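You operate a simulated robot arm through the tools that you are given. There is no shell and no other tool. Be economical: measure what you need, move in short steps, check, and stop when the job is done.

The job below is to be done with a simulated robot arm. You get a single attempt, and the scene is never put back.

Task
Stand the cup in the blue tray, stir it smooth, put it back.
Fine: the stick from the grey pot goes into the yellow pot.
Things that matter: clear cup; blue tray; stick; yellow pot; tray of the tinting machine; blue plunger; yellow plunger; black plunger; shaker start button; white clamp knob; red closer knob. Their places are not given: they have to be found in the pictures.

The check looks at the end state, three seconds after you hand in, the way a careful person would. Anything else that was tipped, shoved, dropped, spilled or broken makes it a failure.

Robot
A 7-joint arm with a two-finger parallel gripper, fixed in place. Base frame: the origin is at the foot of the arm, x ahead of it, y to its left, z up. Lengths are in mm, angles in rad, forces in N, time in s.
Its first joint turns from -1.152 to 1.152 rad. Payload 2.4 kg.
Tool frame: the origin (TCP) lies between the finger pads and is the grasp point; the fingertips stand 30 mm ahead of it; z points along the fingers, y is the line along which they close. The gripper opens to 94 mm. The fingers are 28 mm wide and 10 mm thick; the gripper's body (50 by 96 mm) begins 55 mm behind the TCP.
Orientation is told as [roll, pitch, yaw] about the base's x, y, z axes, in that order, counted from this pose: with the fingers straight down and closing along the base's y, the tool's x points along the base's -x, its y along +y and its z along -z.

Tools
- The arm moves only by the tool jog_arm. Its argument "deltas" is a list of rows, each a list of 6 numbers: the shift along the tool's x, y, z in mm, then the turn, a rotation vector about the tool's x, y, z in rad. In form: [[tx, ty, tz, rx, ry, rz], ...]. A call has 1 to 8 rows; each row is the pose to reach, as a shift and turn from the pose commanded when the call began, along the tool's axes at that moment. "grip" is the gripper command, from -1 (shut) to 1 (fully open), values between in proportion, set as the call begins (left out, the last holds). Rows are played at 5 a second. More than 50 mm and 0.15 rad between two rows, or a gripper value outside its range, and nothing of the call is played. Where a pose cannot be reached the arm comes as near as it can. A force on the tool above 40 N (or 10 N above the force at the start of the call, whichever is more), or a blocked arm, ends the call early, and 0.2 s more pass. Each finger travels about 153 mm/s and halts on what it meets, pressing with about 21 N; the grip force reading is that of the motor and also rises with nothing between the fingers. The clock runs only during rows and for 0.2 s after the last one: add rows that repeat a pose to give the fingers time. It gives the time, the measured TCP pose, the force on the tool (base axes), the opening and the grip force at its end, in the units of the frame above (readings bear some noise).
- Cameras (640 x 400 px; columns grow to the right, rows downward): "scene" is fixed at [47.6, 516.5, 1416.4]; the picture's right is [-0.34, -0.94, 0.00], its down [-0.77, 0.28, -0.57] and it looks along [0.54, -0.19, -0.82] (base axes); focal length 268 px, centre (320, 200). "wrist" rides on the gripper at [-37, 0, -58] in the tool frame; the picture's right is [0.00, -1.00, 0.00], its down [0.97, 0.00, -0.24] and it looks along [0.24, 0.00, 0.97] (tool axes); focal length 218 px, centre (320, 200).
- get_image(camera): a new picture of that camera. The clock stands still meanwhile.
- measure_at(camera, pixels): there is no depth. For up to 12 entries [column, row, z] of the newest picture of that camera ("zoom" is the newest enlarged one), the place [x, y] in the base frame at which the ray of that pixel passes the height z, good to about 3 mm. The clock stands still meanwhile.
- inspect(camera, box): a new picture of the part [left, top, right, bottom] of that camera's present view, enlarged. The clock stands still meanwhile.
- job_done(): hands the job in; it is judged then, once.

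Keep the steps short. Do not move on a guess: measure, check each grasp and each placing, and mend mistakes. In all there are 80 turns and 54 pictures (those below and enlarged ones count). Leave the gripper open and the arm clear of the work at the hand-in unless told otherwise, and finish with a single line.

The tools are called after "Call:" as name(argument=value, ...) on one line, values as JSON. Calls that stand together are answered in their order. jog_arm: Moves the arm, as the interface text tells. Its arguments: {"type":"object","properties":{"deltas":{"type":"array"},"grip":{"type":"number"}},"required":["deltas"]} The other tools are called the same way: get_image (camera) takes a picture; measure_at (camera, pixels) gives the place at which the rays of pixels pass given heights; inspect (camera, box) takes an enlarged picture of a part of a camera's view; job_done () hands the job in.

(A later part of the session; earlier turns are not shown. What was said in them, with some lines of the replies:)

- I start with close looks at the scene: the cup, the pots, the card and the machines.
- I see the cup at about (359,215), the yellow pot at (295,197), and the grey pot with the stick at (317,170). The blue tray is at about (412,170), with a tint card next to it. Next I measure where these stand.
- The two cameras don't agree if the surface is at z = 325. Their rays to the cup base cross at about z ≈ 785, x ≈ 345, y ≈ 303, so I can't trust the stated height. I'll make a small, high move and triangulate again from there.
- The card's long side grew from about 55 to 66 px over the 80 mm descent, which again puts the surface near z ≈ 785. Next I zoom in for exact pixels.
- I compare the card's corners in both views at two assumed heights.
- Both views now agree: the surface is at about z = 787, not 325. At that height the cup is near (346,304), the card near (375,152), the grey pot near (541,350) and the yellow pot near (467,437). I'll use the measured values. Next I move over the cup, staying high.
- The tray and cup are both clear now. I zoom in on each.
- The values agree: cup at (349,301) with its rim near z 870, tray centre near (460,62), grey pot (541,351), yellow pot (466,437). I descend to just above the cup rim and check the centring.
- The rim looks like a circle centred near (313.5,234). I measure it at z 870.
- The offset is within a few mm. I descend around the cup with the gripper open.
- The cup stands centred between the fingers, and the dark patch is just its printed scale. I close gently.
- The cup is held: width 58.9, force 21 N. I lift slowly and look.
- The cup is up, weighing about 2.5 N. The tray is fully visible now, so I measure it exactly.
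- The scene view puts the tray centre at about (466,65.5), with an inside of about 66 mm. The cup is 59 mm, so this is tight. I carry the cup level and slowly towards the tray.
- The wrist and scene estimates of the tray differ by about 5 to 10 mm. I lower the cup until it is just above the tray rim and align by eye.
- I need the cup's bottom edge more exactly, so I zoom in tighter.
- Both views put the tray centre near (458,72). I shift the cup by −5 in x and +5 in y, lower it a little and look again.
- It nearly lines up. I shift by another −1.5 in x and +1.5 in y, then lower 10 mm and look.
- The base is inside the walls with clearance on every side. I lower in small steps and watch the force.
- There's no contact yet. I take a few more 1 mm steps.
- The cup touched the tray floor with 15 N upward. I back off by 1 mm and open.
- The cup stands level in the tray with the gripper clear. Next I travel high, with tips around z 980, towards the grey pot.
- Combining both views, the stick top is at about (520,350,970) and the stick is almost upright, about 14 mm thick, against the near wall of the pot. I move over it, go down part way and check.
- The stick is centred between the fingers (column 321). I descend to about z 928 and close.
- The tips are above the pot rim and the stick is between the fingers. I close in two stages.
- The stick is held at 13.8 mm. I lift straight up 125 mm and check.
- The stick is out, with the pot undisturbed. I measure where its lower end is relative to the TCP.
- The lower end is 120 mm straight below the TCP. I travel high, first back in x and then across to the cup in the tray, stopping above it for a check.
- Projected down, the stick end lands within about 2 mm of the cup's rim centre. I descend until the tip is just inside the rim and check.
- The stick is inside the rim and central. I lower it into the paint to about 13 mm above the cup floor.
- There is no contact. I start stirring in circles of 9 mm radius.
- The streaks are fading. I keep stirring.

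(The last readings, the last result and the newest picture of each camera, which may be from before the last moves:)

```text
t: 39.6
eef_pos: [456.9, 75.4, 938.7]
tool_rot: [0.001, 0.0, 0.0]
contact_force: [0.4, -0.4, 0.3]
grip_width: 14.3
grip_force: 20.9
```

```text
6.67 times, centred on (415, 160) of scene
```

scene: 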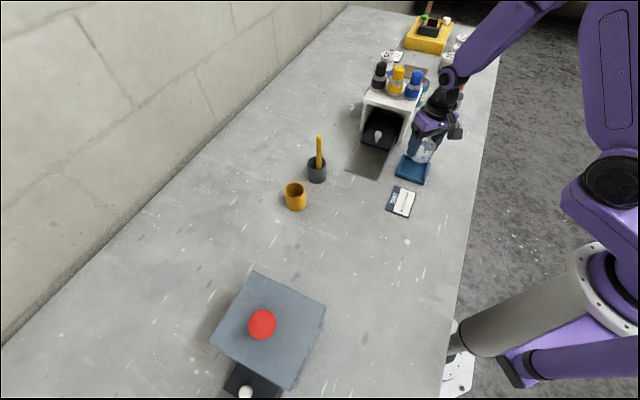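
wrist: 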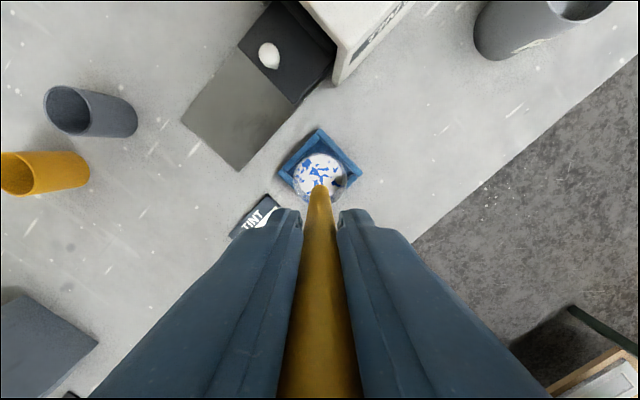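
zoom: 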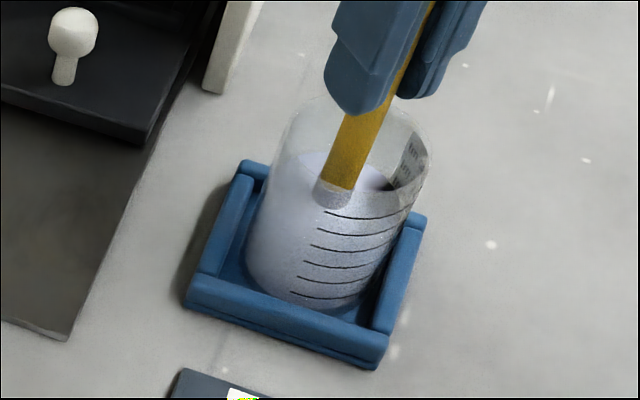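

The paint is now an even pale blue. I do one more lap to be sure, then lift the stick slowly, let it drip over the cup and rise clear.

Call:
jog_arm(deltas=[[10, 0, 0, 0, 0, 0], [0, 10, 0, 0, 0, 0], [-10, 0, 0, 0, 0, 0], [0, -10, 0, 0, 0, 0], [10, 0, 0, 0, 0, 0], [0, 10, 0, 0, 0, 0], [-10, 0, 0, 0, 0, 0], [0, 0, 0, 0, 0, 0]])

Call:
jog_arm(deltas=[[0, 0, -12, 0, 0, 0], [0, 0, -24, 0, 0, 0], [0, 0, -36, 0, 0, 0], [0, 0, -48, 0, 0, 0], [0, 0, -55, 0, 0, 0], [0, 0, -55, 0, 0, 0], [0, 0, -55, 0, 0, 0], [0, 0, -55, 0, 0, 0]])

Call:
jog_arm(deltas=[[0, 0, 0, 0, 0, 0], [0, 0, 0, 0, 0, 0], [0, 0, 0, 0, 0, 0], [0, 0, -20, 0, 0, 0], [0, 0, -40, 0, 0, 0], [0, 0, -60, 0, 0, 0], [0, 0, -70, 0, 0, 0], [0, 0, -70, 0, 0, 0]])

Call:
get_image(camera="scene")

```text
t: 41.4
eef_pos: [456.8, 74.7, 938.8]
tool_rot: [-0.001, 0.002, 0.0]
contact_force: [0.3, -0.1, -0.9]
grip_width: 14.0
grip_force: 21.2
```

```text
t: 43.2
eef_pos: [456.3, 74.8, 993.3]
tool_rot: [0.0, -0.001, 0.0]
contact_force: [0.3, -0.1, -0.3]
grip_width: 14.0
grip_force: 21.9
```

```text
t: 45.0
eef_pos: [456.1, 76.6, 1065.0]
tool_rot: [-0.001, 0.001, 0.0]
contact_force: [0.8, 0.4, -0.4]
grip_width: 13.8
grip_force: 21.3
```

```text
12 pictures are left
```

scene: 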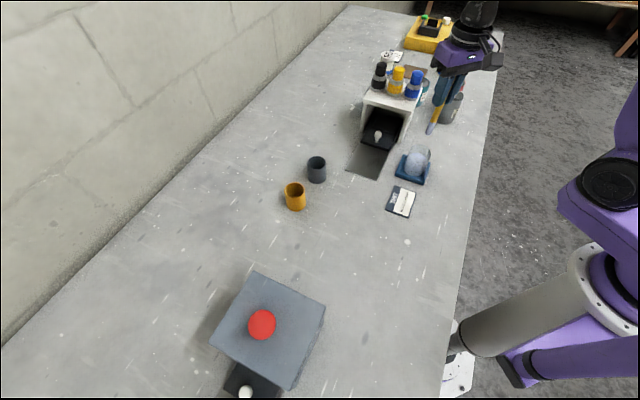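

The cup is smooth and the stick is clear of it. The yellow pot is at about (462,440) with its rim near 858. I carry the stick there, high.

Call:
jog_arm(deltas=[[0, 15, 0, 0, 0, 0], [0, 45, 0, 0, 0, 0], [-1, 80, 0, 0, 0, 0], [-2, 115, 0, 0, 0, 0], [-3, 150, 0, 0, 0, 0], [-3, 180, 0, 0, 0, 0], [-3, 195, 0, 0, 0, 0], [-3, 200, 0, 0, 0, 0]])

Call:
jog_arm(deltas=[[0, 15, 0, 0, 0, 0], [0, 45, 0, 0, 0, 0], [-1, 80, 0, 0, 0, 0], [-2, 115, 0, 0, 0, 0], [-3, 145, 0, 0, 0, 0], [-3, 160, 0, 0, 0, 0], [-3, 164, 0, 0, 0, 0], [-3, 164, 0, 0, 0, 0]])

Call:
get_image(camera="wrist")

Call:
inspect(camera="scene", box=[250, 110, 350, 215])

```text
t: 46.8
eef_pos: [459.4, 274.3, 1062.6]
tool_rot: [0.002, -0.001, 0.001]
contact_force: [-0.8, 0.3, 0.0]
grip_width: 14.0
grip_force: 20.7
```

```text
t: 48.6
eef_pos: [460.9, 439.5, 1063.0]
tool_rot: [-0.001, 0.0, 0.0]
contact_force: [-0.2, 0.6, -0.5]
grip_width: 14.1
grip_force: 21.1
```

```text
11 pictures are left
```

wrist: 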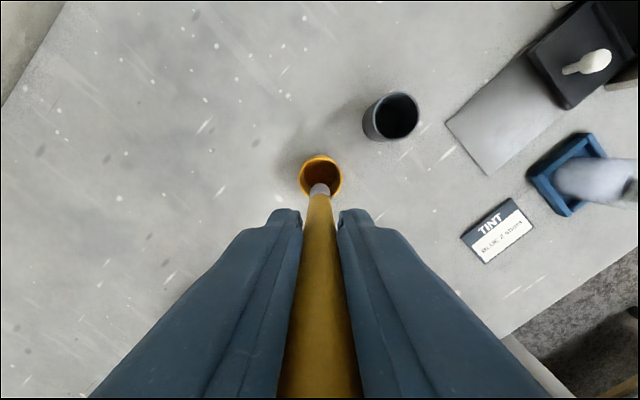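

```text
3.81 times, centred on (300, 162) of scene
```

zoom: 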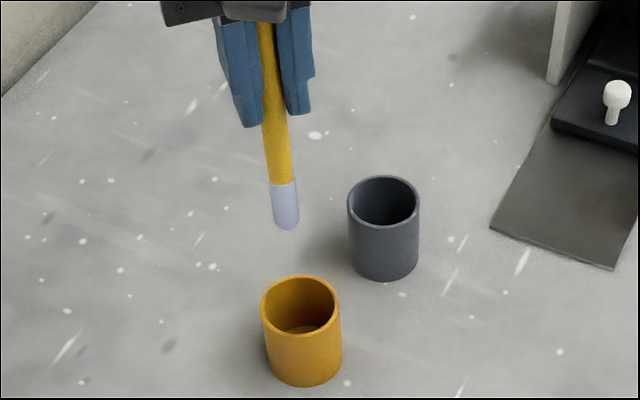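

Both views show the stick end over the centre of the yellow pot. I lower it in, slowly near the end.

Call:
jog_arm(deltas=[[0, 0, 30, 0, 0, 0], [0, 0, 60, 0, 0, 0], [0, 0, 85, 0, 0, 0], [0, 0, 105, 0, 0, 0], [0, 0, 120, 0, 0, 0], [0, 0, 128, 0, 0, 0], [0, 0, 128, 0, 0, 0]])

Call:
inspect(camera="scene", box=[250, 120, 350, 225])

```text
t: 50.2
eef_pos: [462.5, 440.4, 934.8]
tool_rot: [0.0, 0.0, 0.0]
contact_force: [-0.2, -0.4, -0.6]
grip_width: 13.8
grip_force: 20.7
```

```text
3.81 times, centred on (300, 172) of scene
```

zoom: 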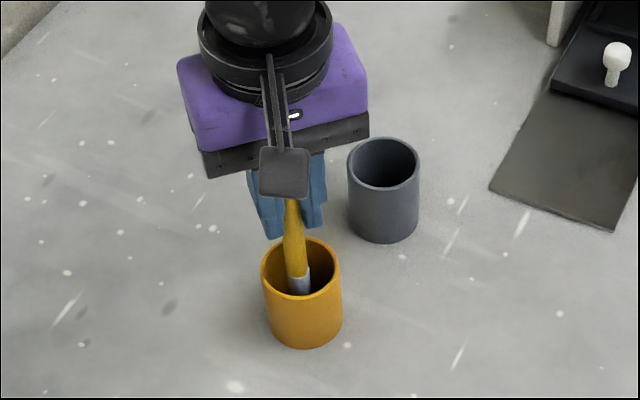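

The stick is inside the pot. I feel for the pot floor in 1.5 mm steps.

Call:
jog_arm(deltas=[[0, 0, 1.5, 0, 0, 0], [0, 0, 3, 0, 0, 0], [0, 0, 4.5, 0, 0, 0], [0, 0, 6, 0, 0, 0], [0, 0, 7.5, 0, 0, 0], [0, 0, 9, 0, 0, 0], [0, 0, 10, 0, 0, 0]])

```text
t: 51.8
eef_pos: [464.0, 439.9, 925.2]
tool_rot: [0.002, -0.001, -0.001]
contact_force: [-2.6, -0.8, 13.4]
grip_width: 13.7
grip_force: 20.5
```

It reached the floor with 13 N. I ease off 1.5 mm, open the gripper fully and rise straight up.

Call:
jog_arm(deltas=[[0, 0, -1.5, 0, 0, 0], [0, 0, -1.5, 0, 0, 0]])

Call:
jog_arm(deltas=[[0, 0, 0, 0, 0, 0], [0, 0, 0, 0, 0, 0], [0, 0, 0, 0, 0, 0]], grip=-0.6)

Call:
jog_arm(deltas=[[0, 0, 0, 0, 0, 0], [0, 0, 0, 0, 0, 0], [0, 0, 0, 0, 0, 0]], grip=0.8)

Call:
jog_arm(deltas=[[0, 0, -20, 0, 0, 0], [0, 0, -50, 0, 0, 0], [0, 0, -85, 0, 0, 0], [0, 0, -110, 0, 0, 0], [0, 0, -110, 0, 0, 0]])

Call:
inspect(camera="scene", box=[250, 100, 350, 225])

```text
t: 52.4
eef_pos: [462.9, 438.2, 927.5]
tool_rot: [0.0, 0.002, -0.001]
contact_force: [0.5, 1.4, 2.6]
grip_width: 14.4
grip_force: 21.1
```

```text
t: 53.2
eef_pos: [463.1, 438.4, 926.2]
tool_rot: [0.001, 0.0, 0.001]
contact_force: [0.0, -0.9, -1.2]
grip_width: 18.5
grip_force: 0.0
```

```text
t: 54.0
eef_pos: [463.9, 439.0, 926.7]
tool_rot: [0.0, -0.002, -0.001]
contact_force: [-0.2, -0.8, -0.4]
grip_width: 84.6
grip_force: 0.0
```

```text
t: 55.2
eef_pos: [462.3, 440.1, 1037.1]
tool_rot: [0.0, 0.001, 0.001]
contact_force: [0.0, 0.5, 0.6]
grip_width: 84.5
grip_force: 0.0
```

```text
3.20 times, centred on (300, 162) of scene
```

zoom: 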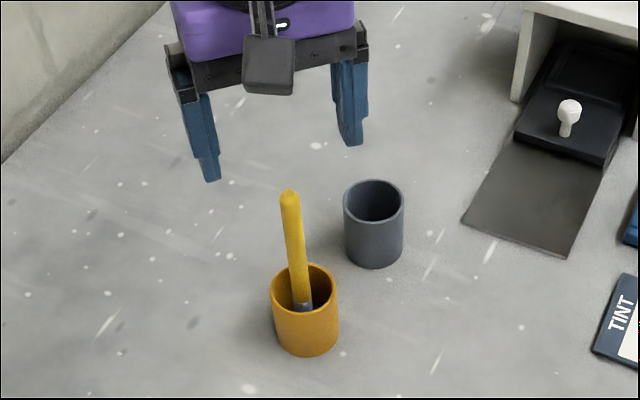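

The stick stands safely in the yellow pot. Next is the cup: I travel high back above it.

Call:
jog_arm(deltas=[[1, -40, 0, 0, 0, 0], [2, -85, 0, 0, 0, 0], [3, -130, 0, 0, 0, 0], [4, -175, 0, 0, 0, 0], [5, -220, 0, 0, 0, 0], [6, -265, 0, 0, 0, 0], [6, -310, 0, 0, 0, 0], [6, -340, 0, 0, 0, 0]], grip=0.9)

Call:
jog_arm(deltas=[[0, -25, 0, 0, 0, 0], [0, -25, 30, 0, 0, 0], [0, -25, 75, 0, 0, 0], [0, -25, 110, 0, 0, 0], [0, -25, 125, 0, 0, 0], [0, -25, 125, 0, 0, 0]], grip=0.9)

Call:
get_image(camera="wrist")

```text
t: 57.0
eef_pos: [456.8, 101.2, 1035.4]
tool_rot: [-0.002, -0.001, 0.0]
contact_force: [0.0, -0.4, -1.0]
grip_width: 89.5
grip_force: 0.0
```

```text
t: 58.4
eef_pos: [458.2, 74.4, 910.7]
tool_rot: [0.0, 0.0, -0.001]
contact_force: [-0.1, 0.6, 0.0]
grip_width: 89.1
grip_force: 0.1
```

```text
7 pictures are left
```

wrist: 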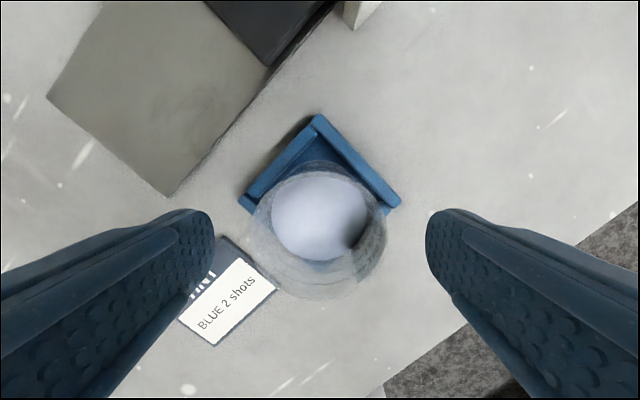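

The cup is smooth and centred between the fingers (rim centre at column 320). I descend to z ≈ 850 and close gently.

Call:
jog_arm(deltas=[[0, 0, 20, 0, 0, 0], [0, 0, 40, 0, 0, 0], [0, 0, 54, 0, 0, 0], [0, 0, 60, 0, 0, 0], [0, 0, 60, 0, 0, 0]])

Call:
jog_arm(deltas=[[0, 0, 0, 0, 0, 0], [0, 0, 0, 0, 0, 0], [0, 0, 0, 0, 0, 0]], grip=0.1)

```text
t: 59.6
eef_pos: [458.3, 74.0, 851.5]
tool_rot: [0.002, 0.001, 0.0]
contact_force: [1.2, -0.1, 0.2]
grip_width: 89.4
grip_force: 0.0
```

```text
t: 60.4
eef_pos: [457.4, 73.0, 851.7]
tool_rot: [0.001, 0.0, -0.001]
contact_force: [-0.4, -0.5, -0.3]
grip_width: 59.1
grip_force: 21.1
```

The cup is held at 59.1 mm. I lift gently and carry it back by the reverse of the first carry: −111.5 in x and +228 in y.

Call:
jog_arm(deltas=[[0, 0, -5, 0, 0, 0], [0, 0, -13, 0, 0, 0], [0, 0, -23, 0, 0, 0], [0, 0, -33, 0, 0, 0], [0, 0, -43, 0, 0, 0], [0, 0, -50, 0, 0, 0], [0, 0, -53, 0, 0, 0]])

Call:
jog_arm(deltas=[[4, 8, 0, 0, 0, 0], [12, 25, 0, 0, 0, 0], [23, 47, 0, 0, 0, 0], [34, 69, 0, 0, 0, 0], [45, 91, 0, 0, 0, 0], [53, 108, 0, 0, 0, 0], [57, 117, 0, 0, 0, 0], [58, 119, 0, 0, 0, 0]])

Call:
jog_arm(deltas=[[4, 8, 0, 0, 0, 0], [12, 24, 0, 0, 0, 0], [22, 45, 0, 0, 0, 0], [32, 66, 0, 0, 0, 0], [42, 86, 0, 0, 0, 0], [49, 101, 0, 0, 0, 0], [53, 108, 0, 0, 0, 0], [53.5, 109, 0, 0, 0, 0]])

Call:
jog_arm(deltas=[[0, 0, 10, 0, 0, 0], [0, 0, 22, 0, 0, 0], [0, 0, 34, 0, 0, 0], [0, 0, 43, 0, 0, 0], [0, 0, 49, 0, 0, 0], [0, 0, 52, 0, 0, 0], [0, 0, 52, 0, 0, 0]])

Call:
get_image(camera="scene")

```text
t: 62.0
eef_pos: [457.7, 76.0, 904.5]
tool_rot: [-0.002, -0.001, 0.0]
contact_force: [-0.7, 0.0, -1.3]
grip_width: 59.1
grip_force: 20.4
```

```text
t: 63.8
eef_pos: [400.1, 194.4, 904.7]
tool_rot: [-0.001, -0.001, 0.001]
contact_force: [0.0, 0.1, -1.8]
grip_width: 58.7
grip_force: 21.3
```

```text
t: 65.6
eef_pos: [346.2, 303.1, 904.0]
tool_rot: [0.001, 0.0, 0.001]
contact_force: [-0.1, 0.2, -1.3]
grip_width: 58.7
grip_force: 20.8
```

```text
t: 67.2
eef_pos: [346.0, 302.9, 853.2]
tool_rot: [-0.001, -0.001, 0.002]
contact_force: [0.7, -0.1, -0.5]
grip_width: 58.7
grip_force: 21.5
```

```text
6 pictures are left
```

scene: 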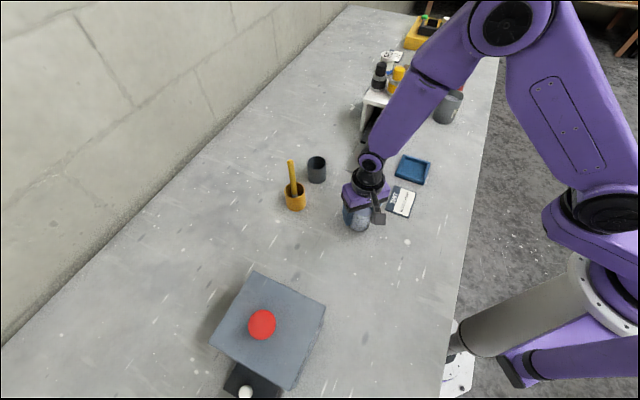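

The cup is over its old spot, and everything else stands. I feel for the table in small steps.

Call:
jog_arm(deltas=[[0, 0, 1.3, 0, 0, 0], [0, 0, 2.6, 0, 0, 0], [0, 0, 3.9, 0, 0, 0], [0, 0, 5, 0, 0, 0], [0, 0, 6, 0, 0, 0], [0, 0, 7, 0, 0, 0], [0, 0, 8, 0, 0, 0], [0, 0, 9, 0, 0, 0]])

```text
t: 69.0
eef_pos: [346.7, 304.3, 842.5]
tool_rot: [0.002, -0.003, 0.002]
contact_force: [1.5, -1.9, 18.9]
grip_width: 58.8
grip_force: 20.8
```

It's on the table, with 19 N upward. I ease off 1.5 mm, open and rise clear.

Call:
jog_arm(deltas=[[0, 0, -1.5, 0, 0, 0], [0, 0, -1.5, 0, 0, 0]])

Call:
jog_arm(deltas=[[0, 0, 0, 0, 0, 0], [0, 0, 0, 0, 0, 0], [0, 0, 0, 0, 0, 0]], grip=0.5)

Call:
jog_arm(deltas=[[0, 0, 0, 0, 0, 0], [0, 0, 0, 0, 0, 0], [0, 0, -20, 0, 0, 0], [0, 0, -60, 0, 0, 0], [0, 0, -100, 0, 0, 0], [0, 0, -145, 0, 0, 0], [10, 0, -190, 0, 0, 0], [40, 0, -230, 0, 0, 0]], grip=1)

Call:
inspect(camera="scene", box=[260, 120, 440, 250])

```text
t: 69.6
eef_pos: [345.5, 302.8, 843.4]
tool_rot: [-0.002, 0.002, 0.001]
contact_force: [0.4, -0.1, -2.0]
grip_width: 58.9
grip_force: 21.0
```

```text
t: 70.4
eef_pos: [346.5, 302.7, 845.5]
tool_rot: [0.0, 0.001, 0.0]
contact_force: [0.4, -0.5, -0.3]
grip_width: 70.3
grip_force: 0.1
```

```text
t: 72.2
eef_pos: [303.8, 304.0, 1075.0]
tool_rot: [0.002, 0.0, -0.001]
contact_force: [-0.4, 0.6, -0.1]
grip_width: 93.8
grip_force: 0.0
```

```text
3.08 times, centred on (350, 185) of scene
```

zoom: 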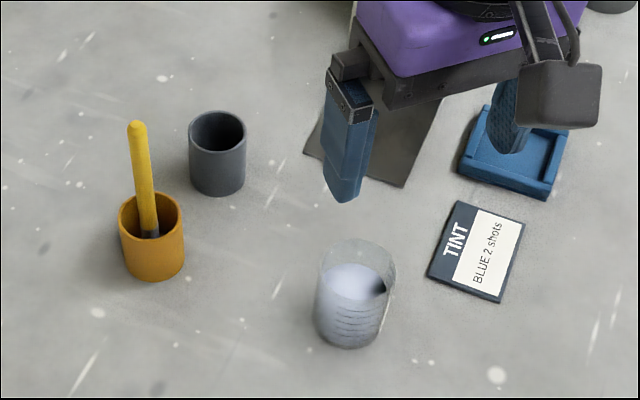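

The end picture shows the cup back within a few mm of where it started, with smooth contents. The stick stands in the yellow pot, and the tray, pots and card are where they were. The gripper is open and clear, so I hand in.

Call:
job_done()

```text
The job is handed in.
```

The cup was stirred smooth in the blue tray and stands back at its old spot, within a few mm; the stick is in the yellow pot, nothing else in view was disturbed, and the work surface measured about z = 790, not the stated 325.
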